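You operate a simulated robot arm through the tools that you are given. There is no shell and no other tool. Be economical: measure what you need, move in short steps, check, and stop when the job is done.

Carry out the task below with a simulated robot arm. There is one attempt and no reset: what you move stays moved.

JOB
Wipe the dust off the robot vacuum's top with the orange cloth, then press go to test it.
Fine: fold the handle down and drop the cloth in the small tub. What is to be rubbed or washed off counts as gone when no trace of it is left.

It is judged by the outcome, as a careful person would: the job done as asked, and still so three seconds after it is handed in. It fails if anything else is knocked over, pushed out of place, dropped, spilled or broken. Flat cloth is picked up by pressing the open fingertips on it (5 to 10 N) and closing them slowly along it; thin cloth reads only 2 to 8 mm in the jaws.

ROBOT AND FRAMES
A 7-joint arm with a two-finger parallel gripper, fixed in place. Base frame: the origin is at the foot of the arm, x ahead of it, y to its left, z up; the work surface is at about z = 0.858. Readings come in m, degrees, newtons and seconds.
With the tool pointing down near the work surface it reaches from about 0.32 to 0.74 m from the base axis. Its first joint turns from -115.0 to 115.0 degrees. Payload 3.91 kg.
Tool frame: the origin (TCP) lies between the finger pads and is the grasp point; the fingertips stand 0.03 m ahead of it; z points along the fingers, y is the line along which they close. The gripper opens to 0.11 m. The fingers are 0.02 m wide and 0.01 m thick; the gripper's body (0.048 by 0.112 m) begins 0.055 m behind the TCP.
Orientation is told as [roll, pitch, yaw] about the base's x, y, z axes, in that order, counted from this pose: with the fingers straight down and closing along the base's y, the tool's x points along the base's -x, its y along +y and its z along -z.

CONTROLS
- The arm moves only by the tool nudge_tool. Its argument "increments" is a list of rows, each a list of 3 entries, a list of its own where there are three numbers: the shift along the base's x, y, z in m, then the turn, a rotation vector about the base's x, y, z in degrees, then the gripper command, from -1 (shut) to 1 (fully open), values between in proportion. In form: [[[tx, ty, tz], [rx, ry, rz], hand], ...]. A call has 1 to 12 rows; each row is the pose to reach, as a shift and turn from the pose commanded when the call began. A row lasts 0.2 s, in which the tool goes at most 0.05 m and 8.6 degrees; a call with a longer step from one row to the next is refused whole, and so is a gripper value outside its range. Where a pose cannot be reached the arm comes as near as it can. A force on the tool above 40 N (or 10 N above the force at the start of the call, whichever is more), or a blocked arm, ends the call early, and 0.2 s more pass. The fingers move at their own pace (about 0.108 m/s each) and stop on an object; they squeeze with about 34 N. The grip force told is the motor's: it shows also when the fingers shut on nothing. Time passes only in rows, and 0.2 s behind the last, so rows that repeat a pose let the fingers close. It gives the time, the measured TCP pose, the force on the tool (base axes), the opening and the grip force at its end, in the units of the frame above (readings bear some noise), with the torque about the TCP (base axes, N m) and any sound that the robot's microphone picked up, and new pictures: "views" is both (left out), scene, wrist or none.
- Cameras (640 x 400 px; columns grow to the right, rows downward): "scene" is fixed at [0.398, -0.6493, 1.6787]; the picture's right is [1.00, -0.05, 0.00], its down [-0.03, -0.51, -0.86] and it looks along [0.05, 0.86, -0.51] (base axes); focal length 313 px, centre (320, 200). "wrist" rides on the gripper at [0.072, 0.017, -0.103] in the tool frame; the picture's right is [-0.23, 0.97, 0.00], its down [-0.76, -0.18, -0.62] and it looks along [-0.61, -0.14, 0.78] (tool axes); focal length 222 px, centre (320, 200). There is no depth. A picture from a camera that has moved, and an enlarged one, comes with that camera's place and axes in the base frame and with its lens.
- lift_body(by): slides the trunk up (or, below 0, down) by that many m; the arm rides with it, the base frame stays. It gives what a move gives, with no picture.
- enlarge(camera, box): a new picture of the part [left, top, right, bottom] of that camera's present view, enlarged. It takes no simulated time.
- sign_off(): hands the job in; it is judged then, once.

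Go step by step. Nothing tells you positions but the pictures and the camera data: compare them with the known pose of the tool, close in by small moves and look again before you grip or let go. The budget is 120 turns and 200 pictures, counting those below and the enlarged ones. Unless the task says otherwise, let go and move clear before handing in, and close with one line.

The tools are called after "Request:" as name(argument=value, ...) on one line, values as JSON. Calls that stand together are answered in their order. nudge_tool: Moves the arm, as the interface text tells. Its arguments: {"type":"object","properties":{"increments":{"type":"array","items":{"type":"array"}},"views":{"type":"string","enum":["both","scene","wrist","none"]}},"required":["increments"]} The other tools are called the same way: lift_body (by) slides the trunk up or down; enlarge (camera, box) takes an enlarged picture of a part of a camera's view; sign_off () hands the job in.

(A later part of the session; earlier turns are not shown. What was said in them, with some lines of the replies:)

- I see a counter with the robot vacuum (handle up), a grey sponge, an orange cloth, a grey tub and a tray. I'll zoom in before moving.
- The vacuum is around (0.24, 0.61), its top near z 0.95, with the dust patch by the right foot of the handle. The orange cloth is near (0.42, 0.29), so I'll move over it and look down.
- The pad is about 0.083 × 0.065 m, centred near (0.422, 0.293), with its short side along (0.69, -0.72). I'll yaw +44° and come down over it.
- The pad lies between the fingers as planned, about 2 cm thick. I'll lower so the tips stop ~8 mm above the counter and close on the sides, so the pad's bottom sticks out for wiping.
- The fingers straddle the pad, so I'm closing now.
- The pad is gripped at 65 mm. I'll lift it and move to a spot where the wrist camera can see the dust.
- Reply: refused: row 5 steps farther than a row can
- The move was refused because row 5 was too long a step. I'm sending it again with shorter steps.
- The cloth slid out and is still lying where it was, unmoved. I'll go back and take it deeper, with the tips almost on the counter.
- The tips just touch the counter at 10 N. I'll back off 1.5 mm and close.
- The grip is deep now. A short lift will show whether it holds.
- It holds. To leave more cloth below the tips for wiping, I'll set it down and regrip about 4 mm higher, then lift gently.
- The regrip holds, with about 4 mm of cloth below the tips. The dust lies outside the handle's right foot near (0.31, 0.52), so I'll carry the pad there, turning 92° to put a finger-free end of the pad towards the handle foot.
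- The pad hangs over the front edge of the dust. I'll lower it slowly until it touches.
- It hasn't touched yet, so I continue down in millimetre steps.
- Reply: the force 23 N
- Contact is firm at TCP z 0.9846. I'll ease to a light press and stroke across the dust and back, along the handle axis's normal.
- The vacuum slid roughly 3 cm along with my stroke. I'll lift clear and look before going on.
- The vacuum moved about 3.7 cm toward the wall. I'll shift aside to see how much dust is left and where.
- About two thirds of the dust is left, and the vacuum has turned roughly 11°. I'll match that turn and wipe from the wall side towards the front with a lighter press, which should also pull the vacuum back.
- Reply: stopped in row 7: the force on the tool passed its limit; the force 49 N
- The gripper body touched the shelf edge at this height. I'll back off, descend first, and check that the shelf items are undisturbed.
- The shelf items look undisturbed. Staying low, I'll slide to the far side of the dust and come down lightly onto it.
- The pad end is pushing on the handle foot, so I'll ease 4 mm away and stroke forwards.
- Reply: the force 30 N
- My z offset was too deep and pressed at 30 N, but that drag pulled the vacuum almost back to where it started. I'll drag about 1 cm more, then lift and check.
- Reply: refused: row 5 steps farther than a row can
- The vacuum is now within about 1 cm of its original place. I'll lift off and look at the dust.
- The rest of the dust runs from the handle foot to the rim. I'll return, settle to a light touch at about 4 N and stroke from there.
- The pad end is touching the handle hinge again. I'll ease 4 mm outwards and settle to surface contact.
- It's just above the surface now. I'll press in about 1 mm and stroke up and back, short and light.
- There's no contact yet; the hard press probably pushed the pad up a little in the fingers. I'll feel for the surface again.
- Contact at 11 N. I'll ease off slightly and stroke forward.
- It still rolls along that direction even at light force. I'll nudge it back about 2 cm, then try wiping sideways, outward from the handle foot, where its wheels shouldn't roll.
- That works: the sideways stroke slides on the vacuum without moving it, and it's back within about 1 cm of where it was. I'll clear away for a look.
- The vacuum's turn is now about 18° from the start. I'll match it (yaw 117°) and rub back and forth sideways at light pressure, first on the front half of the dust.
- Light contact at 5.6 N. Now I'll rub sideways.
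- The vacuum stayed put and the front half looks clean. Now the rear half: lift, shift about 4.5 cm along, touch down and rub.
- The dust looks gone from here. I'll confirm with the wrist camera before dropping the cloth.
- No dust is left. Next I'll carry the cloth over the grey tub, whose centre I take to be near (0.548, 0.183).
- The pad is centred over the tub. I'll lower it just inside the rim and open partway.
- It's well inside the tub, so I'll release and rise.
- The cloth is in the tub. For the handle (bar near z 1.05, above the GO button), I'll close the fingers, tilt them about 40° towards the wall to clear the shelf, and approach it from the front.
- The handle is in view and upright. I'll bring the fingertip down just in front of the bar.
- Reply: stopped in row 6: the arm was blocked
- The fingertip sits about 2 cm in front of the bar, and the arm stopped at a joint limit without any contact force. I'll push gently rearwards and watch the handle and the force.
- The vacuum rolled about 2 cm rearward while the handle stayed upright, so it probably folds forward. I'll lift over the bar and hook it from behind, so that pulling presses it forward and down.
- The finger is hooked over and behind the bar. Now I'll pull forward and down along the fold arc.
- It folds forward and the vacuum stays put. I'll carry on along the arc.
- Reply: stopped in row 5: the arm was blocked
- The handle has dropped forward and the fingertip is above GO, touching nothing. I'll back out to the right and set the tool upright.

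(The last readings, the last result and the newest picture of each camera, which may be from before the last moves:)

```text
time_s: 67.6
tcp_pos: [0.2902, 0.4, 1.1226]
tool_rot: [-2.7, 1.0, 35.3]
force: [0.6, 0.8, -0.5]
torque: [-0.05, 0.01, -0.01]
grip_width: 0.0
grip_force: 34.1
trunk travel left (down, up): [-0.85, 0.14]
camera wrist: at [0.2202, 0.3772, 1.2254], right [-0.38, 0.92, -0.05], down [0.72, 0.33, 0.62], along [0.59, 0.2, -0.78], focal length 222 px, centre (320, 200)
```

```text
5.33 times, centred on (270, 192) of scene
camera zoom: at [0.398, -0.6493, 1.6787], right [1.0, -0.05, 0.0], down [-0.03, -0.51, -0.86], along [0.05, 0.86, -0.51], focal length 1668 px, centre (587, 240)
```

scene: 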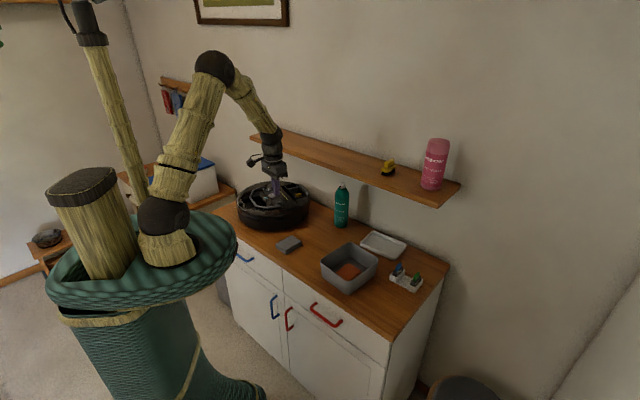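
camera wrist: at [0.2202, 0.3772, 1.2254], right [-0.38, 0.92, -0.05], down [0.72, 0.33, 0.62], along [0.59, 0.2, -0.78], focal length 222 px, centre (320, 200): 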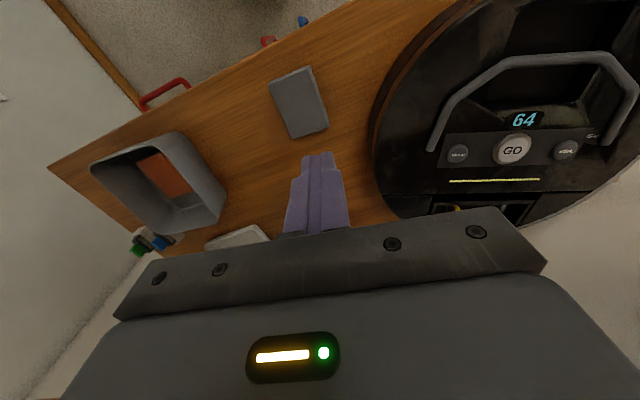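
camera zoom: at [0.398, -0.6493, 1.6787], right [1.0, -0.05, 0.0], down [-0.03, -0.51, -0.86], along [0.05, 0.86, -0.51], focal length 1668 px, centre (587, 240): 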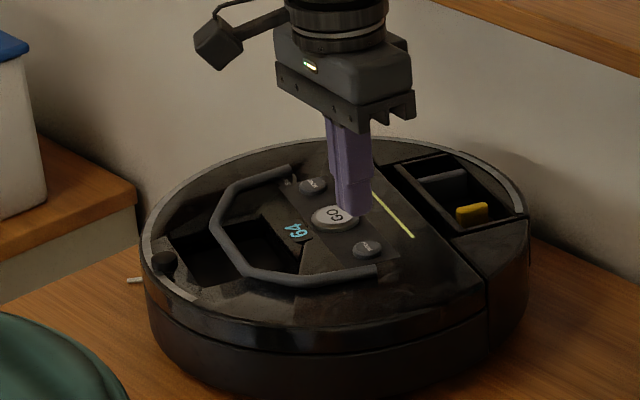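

The handle is down around the GO button. I'll zoom in to check that it's fully flat and no dust is left.

Request:
enlarge(camera="wrist", box=[360, 20, 640, 220])

Request:
enlarge(camera="scene", box=[240, 175, 300, 220])

```text
2.00 times, centred on (500, 120) of wrist
camera zoom: at [0.2202, 0.3772, 1.2254], right [-0.38, 0.92, -0.05], down [0.72, 0.33, 0.62], along [0.59, 0.2, -0.78], focal length 444 px, centre (-40, 360)
```

zoom: 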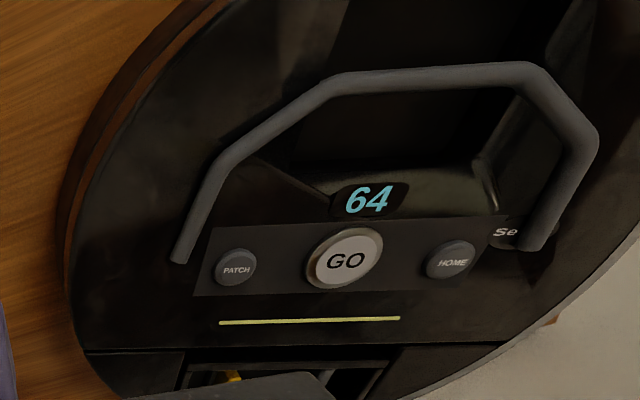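

```text
8.89 times, centred on (270, 198) of scene
camera zoom: at [0.398, -0.6493, 1.6787], right [1.0, -0.05, 0.0], down [-0.03, -0.51, -0.86], along [0.05, 0.86, -0.51], focal length 2780 px, centre (764, 222)
```

zoom: 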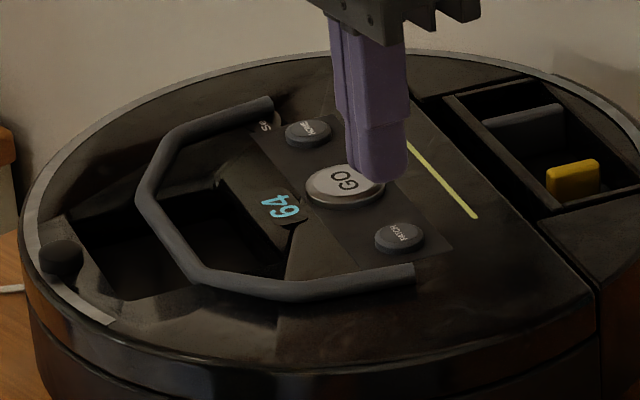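

The bar is level with the hinges (z about 0.95) and no dust is left. Next is GO at about (0.2515, 0.628): I'll approach with a slight rearward tilt to keep clear of the shelf and hover above it.

Request:
nudge_tool(increments=[[[-0.01, 0.04, -0.01], [1.7, -3.4, 0], -1], [[-0.02, 0.08, -0.02], [3.4, -6.7, 0], -1], [[-0.03, 0.12, -0.04], [5.1, -10, 0], -1], [[-0.04, 0.15, -0.06], [6.8, -13.4, 0], -1], [[-0.0456, 0.185, -0.085], [6.8, -13.4, 0], -1], [[-0.0456, 0.21, -0.1], [6.8, -13.4, 0], -1], [[-0.0456, 0.2245, -0.114], [6.8, -13.4, 0], -1], [[-0.0456, 0.2245, -0.114], [6.8, -13.4, 0], -1]])

Request:
enlarge(camera="scene", box=[240, 165, 300, 210])

```text
time_s: 69.4
tcp_pos: [0.2448, 0.624, 1.0086]
tool_rot: [-5.0, -14.0, 35.5]
force: [0.0, 0.0, 0.6]
torque: [0.0, -0.01, -0.01]
grip_width: 0.0
grip_force: 34.0
trunk travel left (down, up): [-0.85, 0.14]
camera wrist: at [0.1525, 0.59, 1.0891], right [-0.37, 0.93, -0.03], down [0.55, 0.24, 0.8], along [0.75, 0.28, -0.6], focal length 222 px, centre (320, 200)
```

scene: 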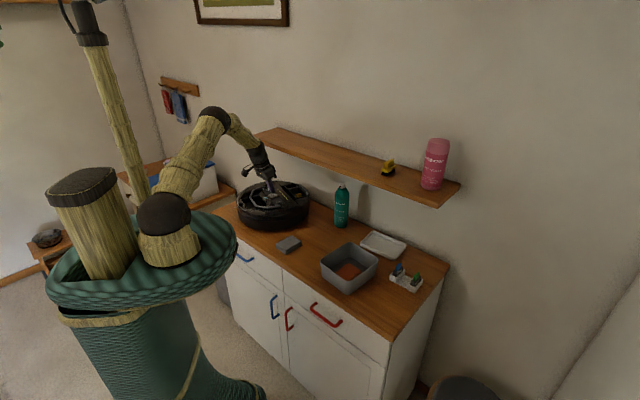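
wrist: 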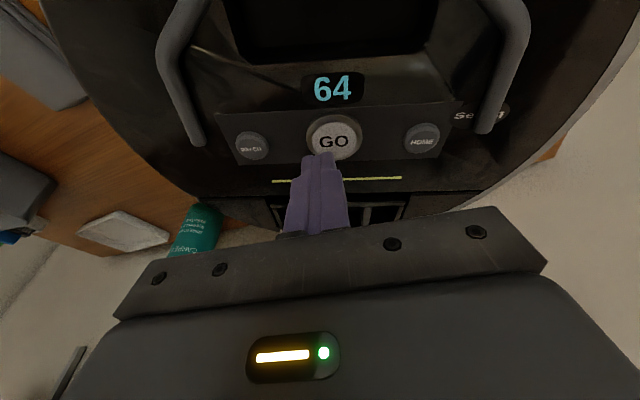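

```text
8.89 times, centred on (270, 188) of scene
camera zoom: at [0.398, -0.6493, 1.6787], right [1.0, -0.05, 0.0], down [-0.03, -0.51, -0.86], along [0.05, 0.86, -0.51], focal length 2780 px, centre (764, 311)
```

zoom: 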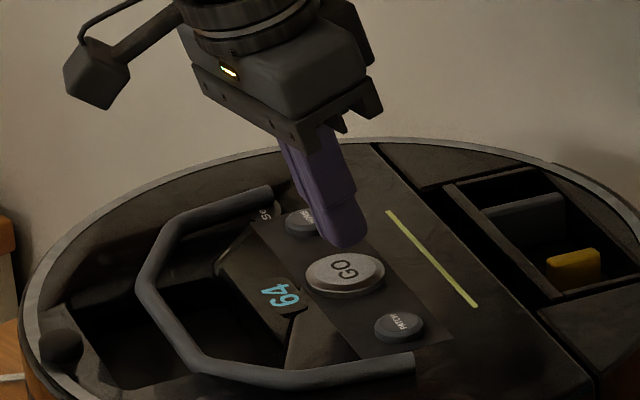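

The fingertip is almost centred over GO. I'll shift about 6 mm and press down slowly.

Request:
nudge_tool(increments=[[[-0.002, 0.006, -0.008], [0, 0, 0], -1], [[-0.002, 0.006, -0.014], [0, 0, 0], -1], [[-0.002, 0.006, -0.018], [0, 0, 0], -1], [[-0.002, 0.006, -0.021], [0, 0, 0], -1]], views="wrist")

Request:
enlarge(camera="scene", box=[240, 165, 300, 210])

```text
time_s: 70.4
tcp_pos: [0.2425, 0.6301, 0.9873]
tool_rot: [-5.0, -13.9, 35.5]
force: [-1.0, 0.3, 1.6]
torque: [-0.01, 0.01, -0.04]
grip_width: 0.0
grip_force: 34.3
trunk travel left (down, up): [-0.85, 0.14]
camera wrist: at [0.1508, 0.5959, 1.068], right [-0.37, 0.93, -0.03], down [0.55, 0.24, 0.8], along [0.75, 0.28, -0.6], focal length 222 px, centre (320, 200)
```

wrist: 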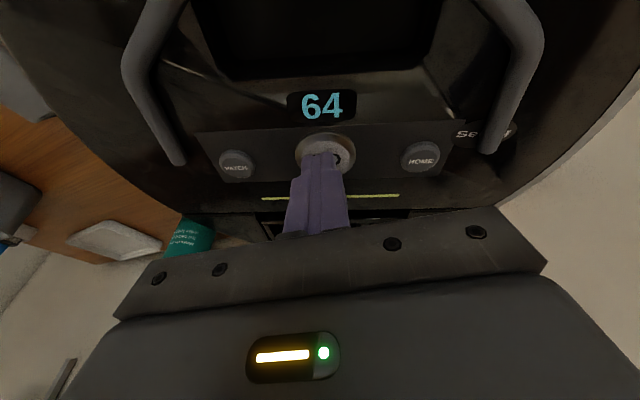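

```text
8.89 times, centred on (270, 188) of scene
camera zoom: at [0.398, -0.6493, 1.6787], right [1.0, -0.05, 0.0], down [-0.03, -0.51, -0.86], along [0.05, 0.86, -0.51], focal length 2780 px, centre (764, 311)
```

zoom: 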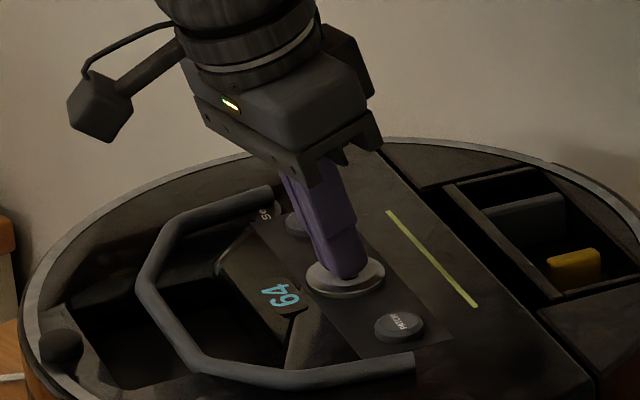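

The fingertip is on GO. I'll press in a few more millimetres.

Request:
nudge_tool(increments=[[[0, 0, -0.002], [0, 0, 0], -1], [[0, 0, -0.003], [0, 0, 0], -1], [[0, 0, -0.004], [0, 0, 0], -1]], views="none")

Request:
enlarge(camera="scene", box=[240, 165, 300, 210])

```text
time_s: 71.2
tcp_pos: [0.2428, 0.6301, 0.9838]
tool_rot: [-4.9, -14.0, 35.5]
force: [0.0, -0.8, 8.4]
torque: [0.0, 0.04, -0.01]
grip_width: 0.0002
grip_force: 34.5
trunk travel left (down, up): [-0.85, 0.14]
heard: click
```

```text
8.89 times, centred on (270, 188) of scene
camera zoom: at [0.398, -0.6493, 1.6787], right [1.0, -0.05, 0.0], down [-0.03, -0.51, -0.86], along [0.05, 0.86, -0.51], focal length 2780 px, centre (764, 311)
```

zoom: 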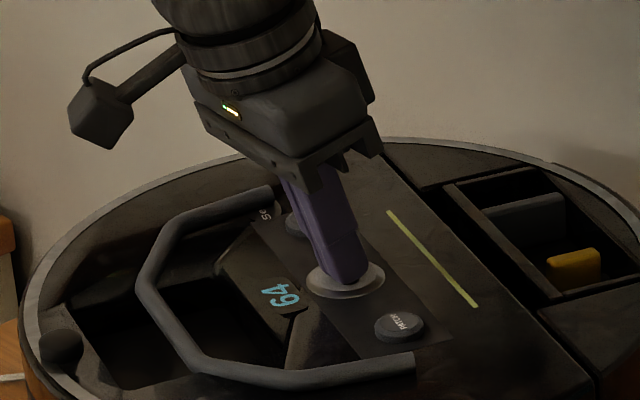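

A click was heard. I'll lift off and check the response.

Request:
nudge_tool(increments=[[[0, 0, 0.01], [0, 0, 0], -1], [[0, -0.005, 0.03], [0, 0, 0], -1], [[0.005, -0.03, 0.05], [0, 0, 0], -1], [[0.01, -0.065, 0.08], [0, 0, 0], -1], [[0.015, -0.1, 0.1], [0, 0, 0], -1], [[0.02, -0.14, 0.12], [0, 0, 0], -1], [[0.03, -0.18, 0.13], [0, 0, 0], -1], [[0.04, -0.22, 0.13], [0, 0, 0], -1], [[0.04, -0.22, 0.13], [0, 0, 0], -1]])

Request:
enlarge(camera="scene", box=[220, 160, 310, 227])

Request:
enlarge(camera="wrist", box=[360, 20, 640, 220])

```text
time_s: 73.2
tcp_pos: [0.2827, 0.4105, 1.1113]
tool_rot: [-5.0, -13.9, 35.5]
force: [0.1, -0.1, 0.9]
torque: [0.03, 0.01, -0.05]
grip_width: 0.0001
grip_force: 33.6
trunk travel left (down, up): [-0.85, 0.14]
camera wrist: at [0.1906, 0.3763, 1.1937], right [-0.37, 0.93, -0.03], down [0.55, 0.24, 0.8], along [0.75, 0.28, -0.6], focal length 222 px, centre (320, 200)
```

scene: 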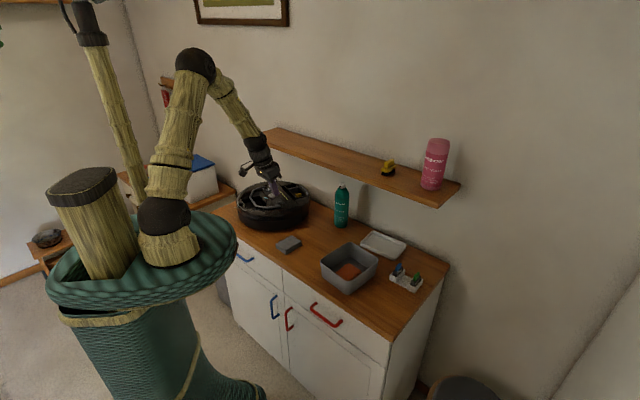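
wrist: 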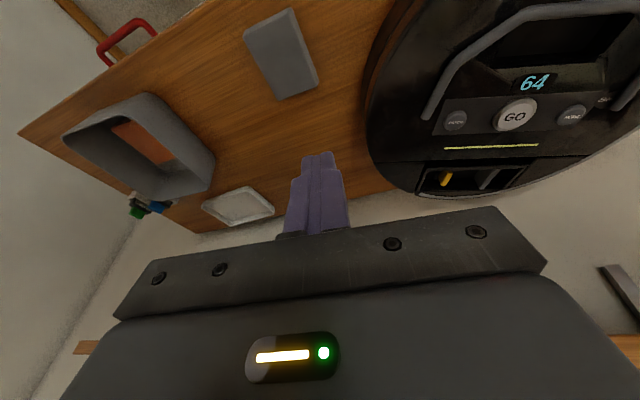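

```text
5.97 times, centred on (265, 194) of scene
camera zoom: at [0.398, -0.6493, 1.6787], right [1.0, -0.05, 0.0], down [-0.03, -0.51, -0.86], along [0.05, 0.86, -0.51], focal length 1868 px, centre (648, 239)
```

zoom: 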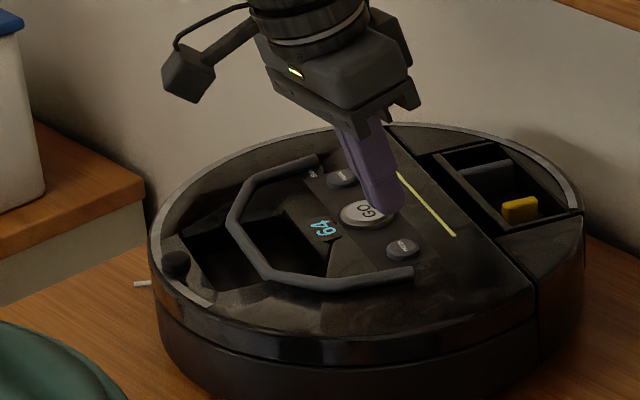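

```text
2.00 times, centred on (500, 120) of wrist
camera zoom: at [0.1906, 0.3763, 1.1937], right [-0.37, 0.93, -0.03], down [0.55, 0.24, 0.8], along [0.75, 0.28, -0.6], focal length 444 px, centre (-40, 360)
```

zoom: 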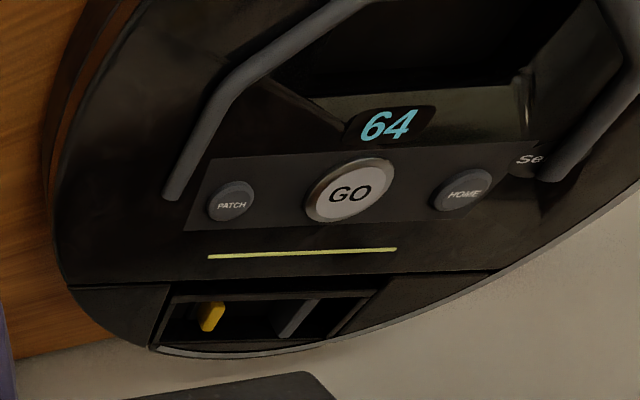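

GO clicked and nothing else moved. One last close look at the wiped area, the handle and the rest of the counter.

Request:
enlarge(camera="scene", box=[255, 190, 310, 225])

Request:
enlarge(camera="wrist", box=[360, 20, 480, 200])

Request:
enlarge(camera="scene", box=[260, 130, 470, 300])

```text
11.43 times, centred on (282, 208) of scene
camera zoom: at [0.398, -0.6493, 1.6787], right [1.0, -0.05, 0.0], down [-0.03, -0.51, -0.86], along [0.05, 0.86, -0.51], focal length 3575 px, centre (749, 114)
```

zoom: 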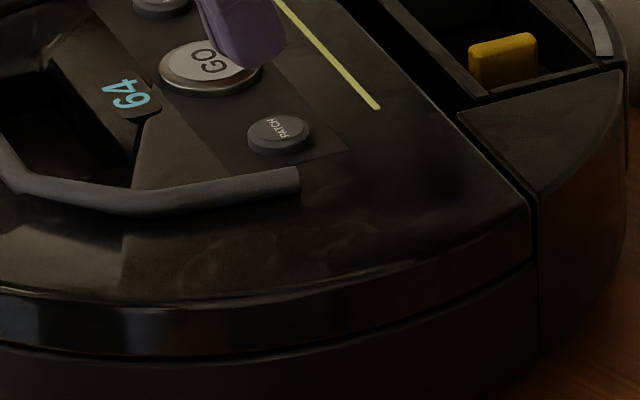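

```text
2.22 times, centred on (420, 110) of wrist
camera zoom: at [0.1906, 0.3763, 1.1937], right [-0.37, 0.93, -0.03], down [0.55, 0.24, 0.8], along [0.75, 0.28, -0.6], focal length 494 px, centre (98, 400)
```

zoom: 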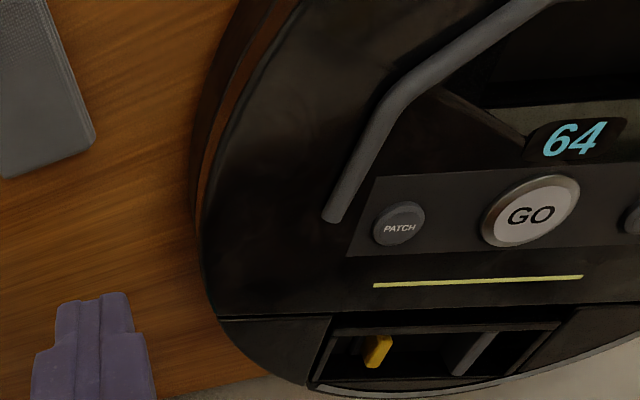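

```text
2.35 times, centred on (365, 215) of scene
camera zoom: at [0.398, -0.6493, 1.6787], right [1.0, -0.05, 0.0], down [-0.03, -0.51, -0.86], along [0.05, 0.86, -0.51], focal length 736 px, centre (214, 165)
```

zoom: 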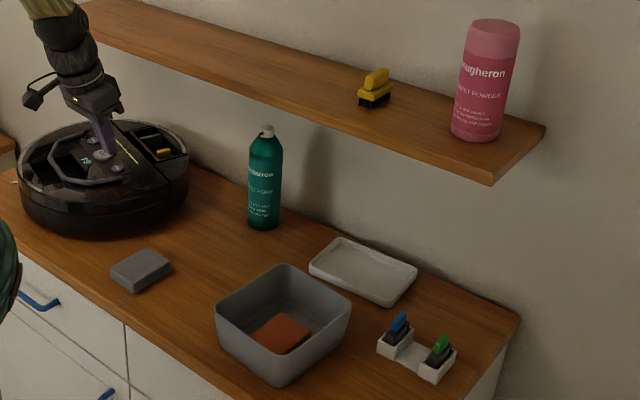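

There may be a very faint haze where the dust was, so I'll take the wrist camera closer to be sure.

Request:
nudge_tool(increments=[[[0.01, 0.015, -0.025], [0, 0, 0], -1], [[0.02, 0.03, -0.05], [0, 0, 0], -1], [[0.03, 0.044, -0.07], [0, 0, 0], -1], [[0.03, 0.044, -0.07], [0, 0, 0], -1]], views="wrist")

Request:
enlarge(camera="wrist", box=[330, 50, 510, 200])

```text
time_s: 74.2
tcp_pos: [0.3124, 0.4541, 1.0422]
tool_rot: [-5.0, -14.0, 35.5]
force: [0.1, -0.6, 0.6]
torque: [0.0, -0.03, -0.02]
grip_width: 0.0
grip_force: 34.3
trunk travel left (down, up): [-0.85, 0.14]
camera wrist: at [0.2212, 0.4194, 1.1234], right [-0.37, 0.93, -0.03], down [0.55, 0.24, 0.8], along [0.75, 0.28, -0.6], focal length 222 px, centre (320, 200)
```

wrist: 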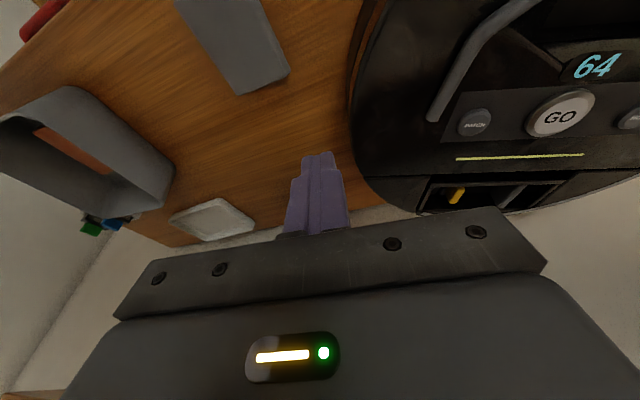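

```text
2.67 times, centred on (420, 125) of wrist
camera zoom: at [0.2212, 0.4194, 1.1234], right [-0.37, 0.93, -0.03], down [0.55, 0.24, 0.8], along [0.75, 0.28, -0.6], focal length 592 px, centre (53, 400)
```

zoom: 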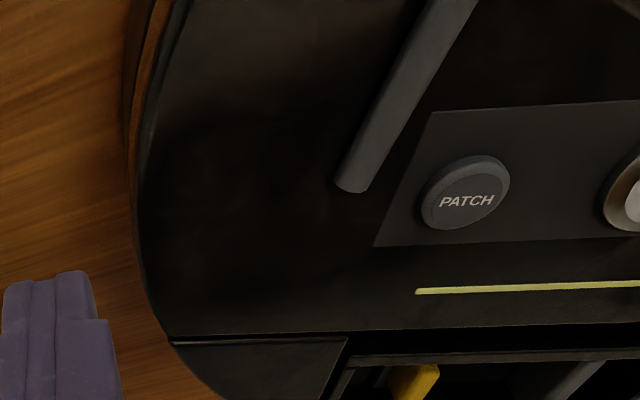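

The surface is clean; the haze was only soft reflections. I'll move clear.

Request:
nudge_tool(increments=[[[0, -0.02, 0.04], [0, 0, 0], -1], [[-0.01, -0.05, 0.08], [0, 0, 0], -1], [[-0.02, -0.08, 0.11], [0, 0, 0], -1], [[-0.03, -0.1, 0.14], [0, 0, 0], -1], [[-0.03, -0.1, 0.14], [0, 0, 0], -1]], views="scene")

```text
refused: row 2 steps farther than a row can; nothing moved
```

The move was refused because row 2 was too long; I'm repeating it with shorter steps.

Request:
nudge_tool(increments=[[[0, -0.02, 0.035], [0, 0, 0], -1], [[-0.005, -0.045, 0.07], [0, 0, 0], -1], [[-0.01, -0.07, 0.1], [0, 0, 0], -1], [[-0.015, -0.09, 0.13], [0, 0, 0], -1], [[-0.015, -0.09, 0.13], [0, 0, 0], -1]], views="scene")

```text
time_s: 75.4
tcp_pos: [0.2988, 0.3656, 1.1727]
tool_rot: [-4.9, -14.0, 35.5]
force: [0.1, 0.3, 0.4]
torque: [-0.03, -0.01, 0.03]
grip_width: 0.0002
grip_force: 34.2
trunk travel left (down, up): [-0.85, 0.14]
```

scene: 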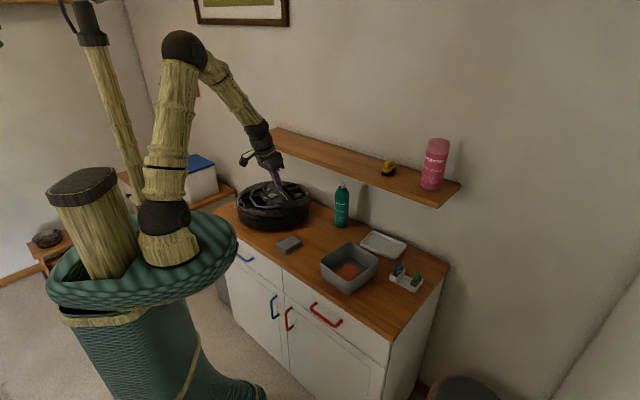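

The arm is clear: the vacuum's top is clean, its handle is folded, the cloth is in the tub and GO has clicked. I'm handing it in.

Request:
sign_off()

```text
The job is handed in.
```

I wiped the dust off the vacuum's top, dropped the orange cloth in the grey tub, folded the handle down and pressed GO. GO clicked, but I saw and heard no other reaction from the vacuum; wiping and handling also left it about 2 cm from where it started and turned by roughly 18°, and the gripper bumped the shelf edge once without visibly disturbing anything on it.
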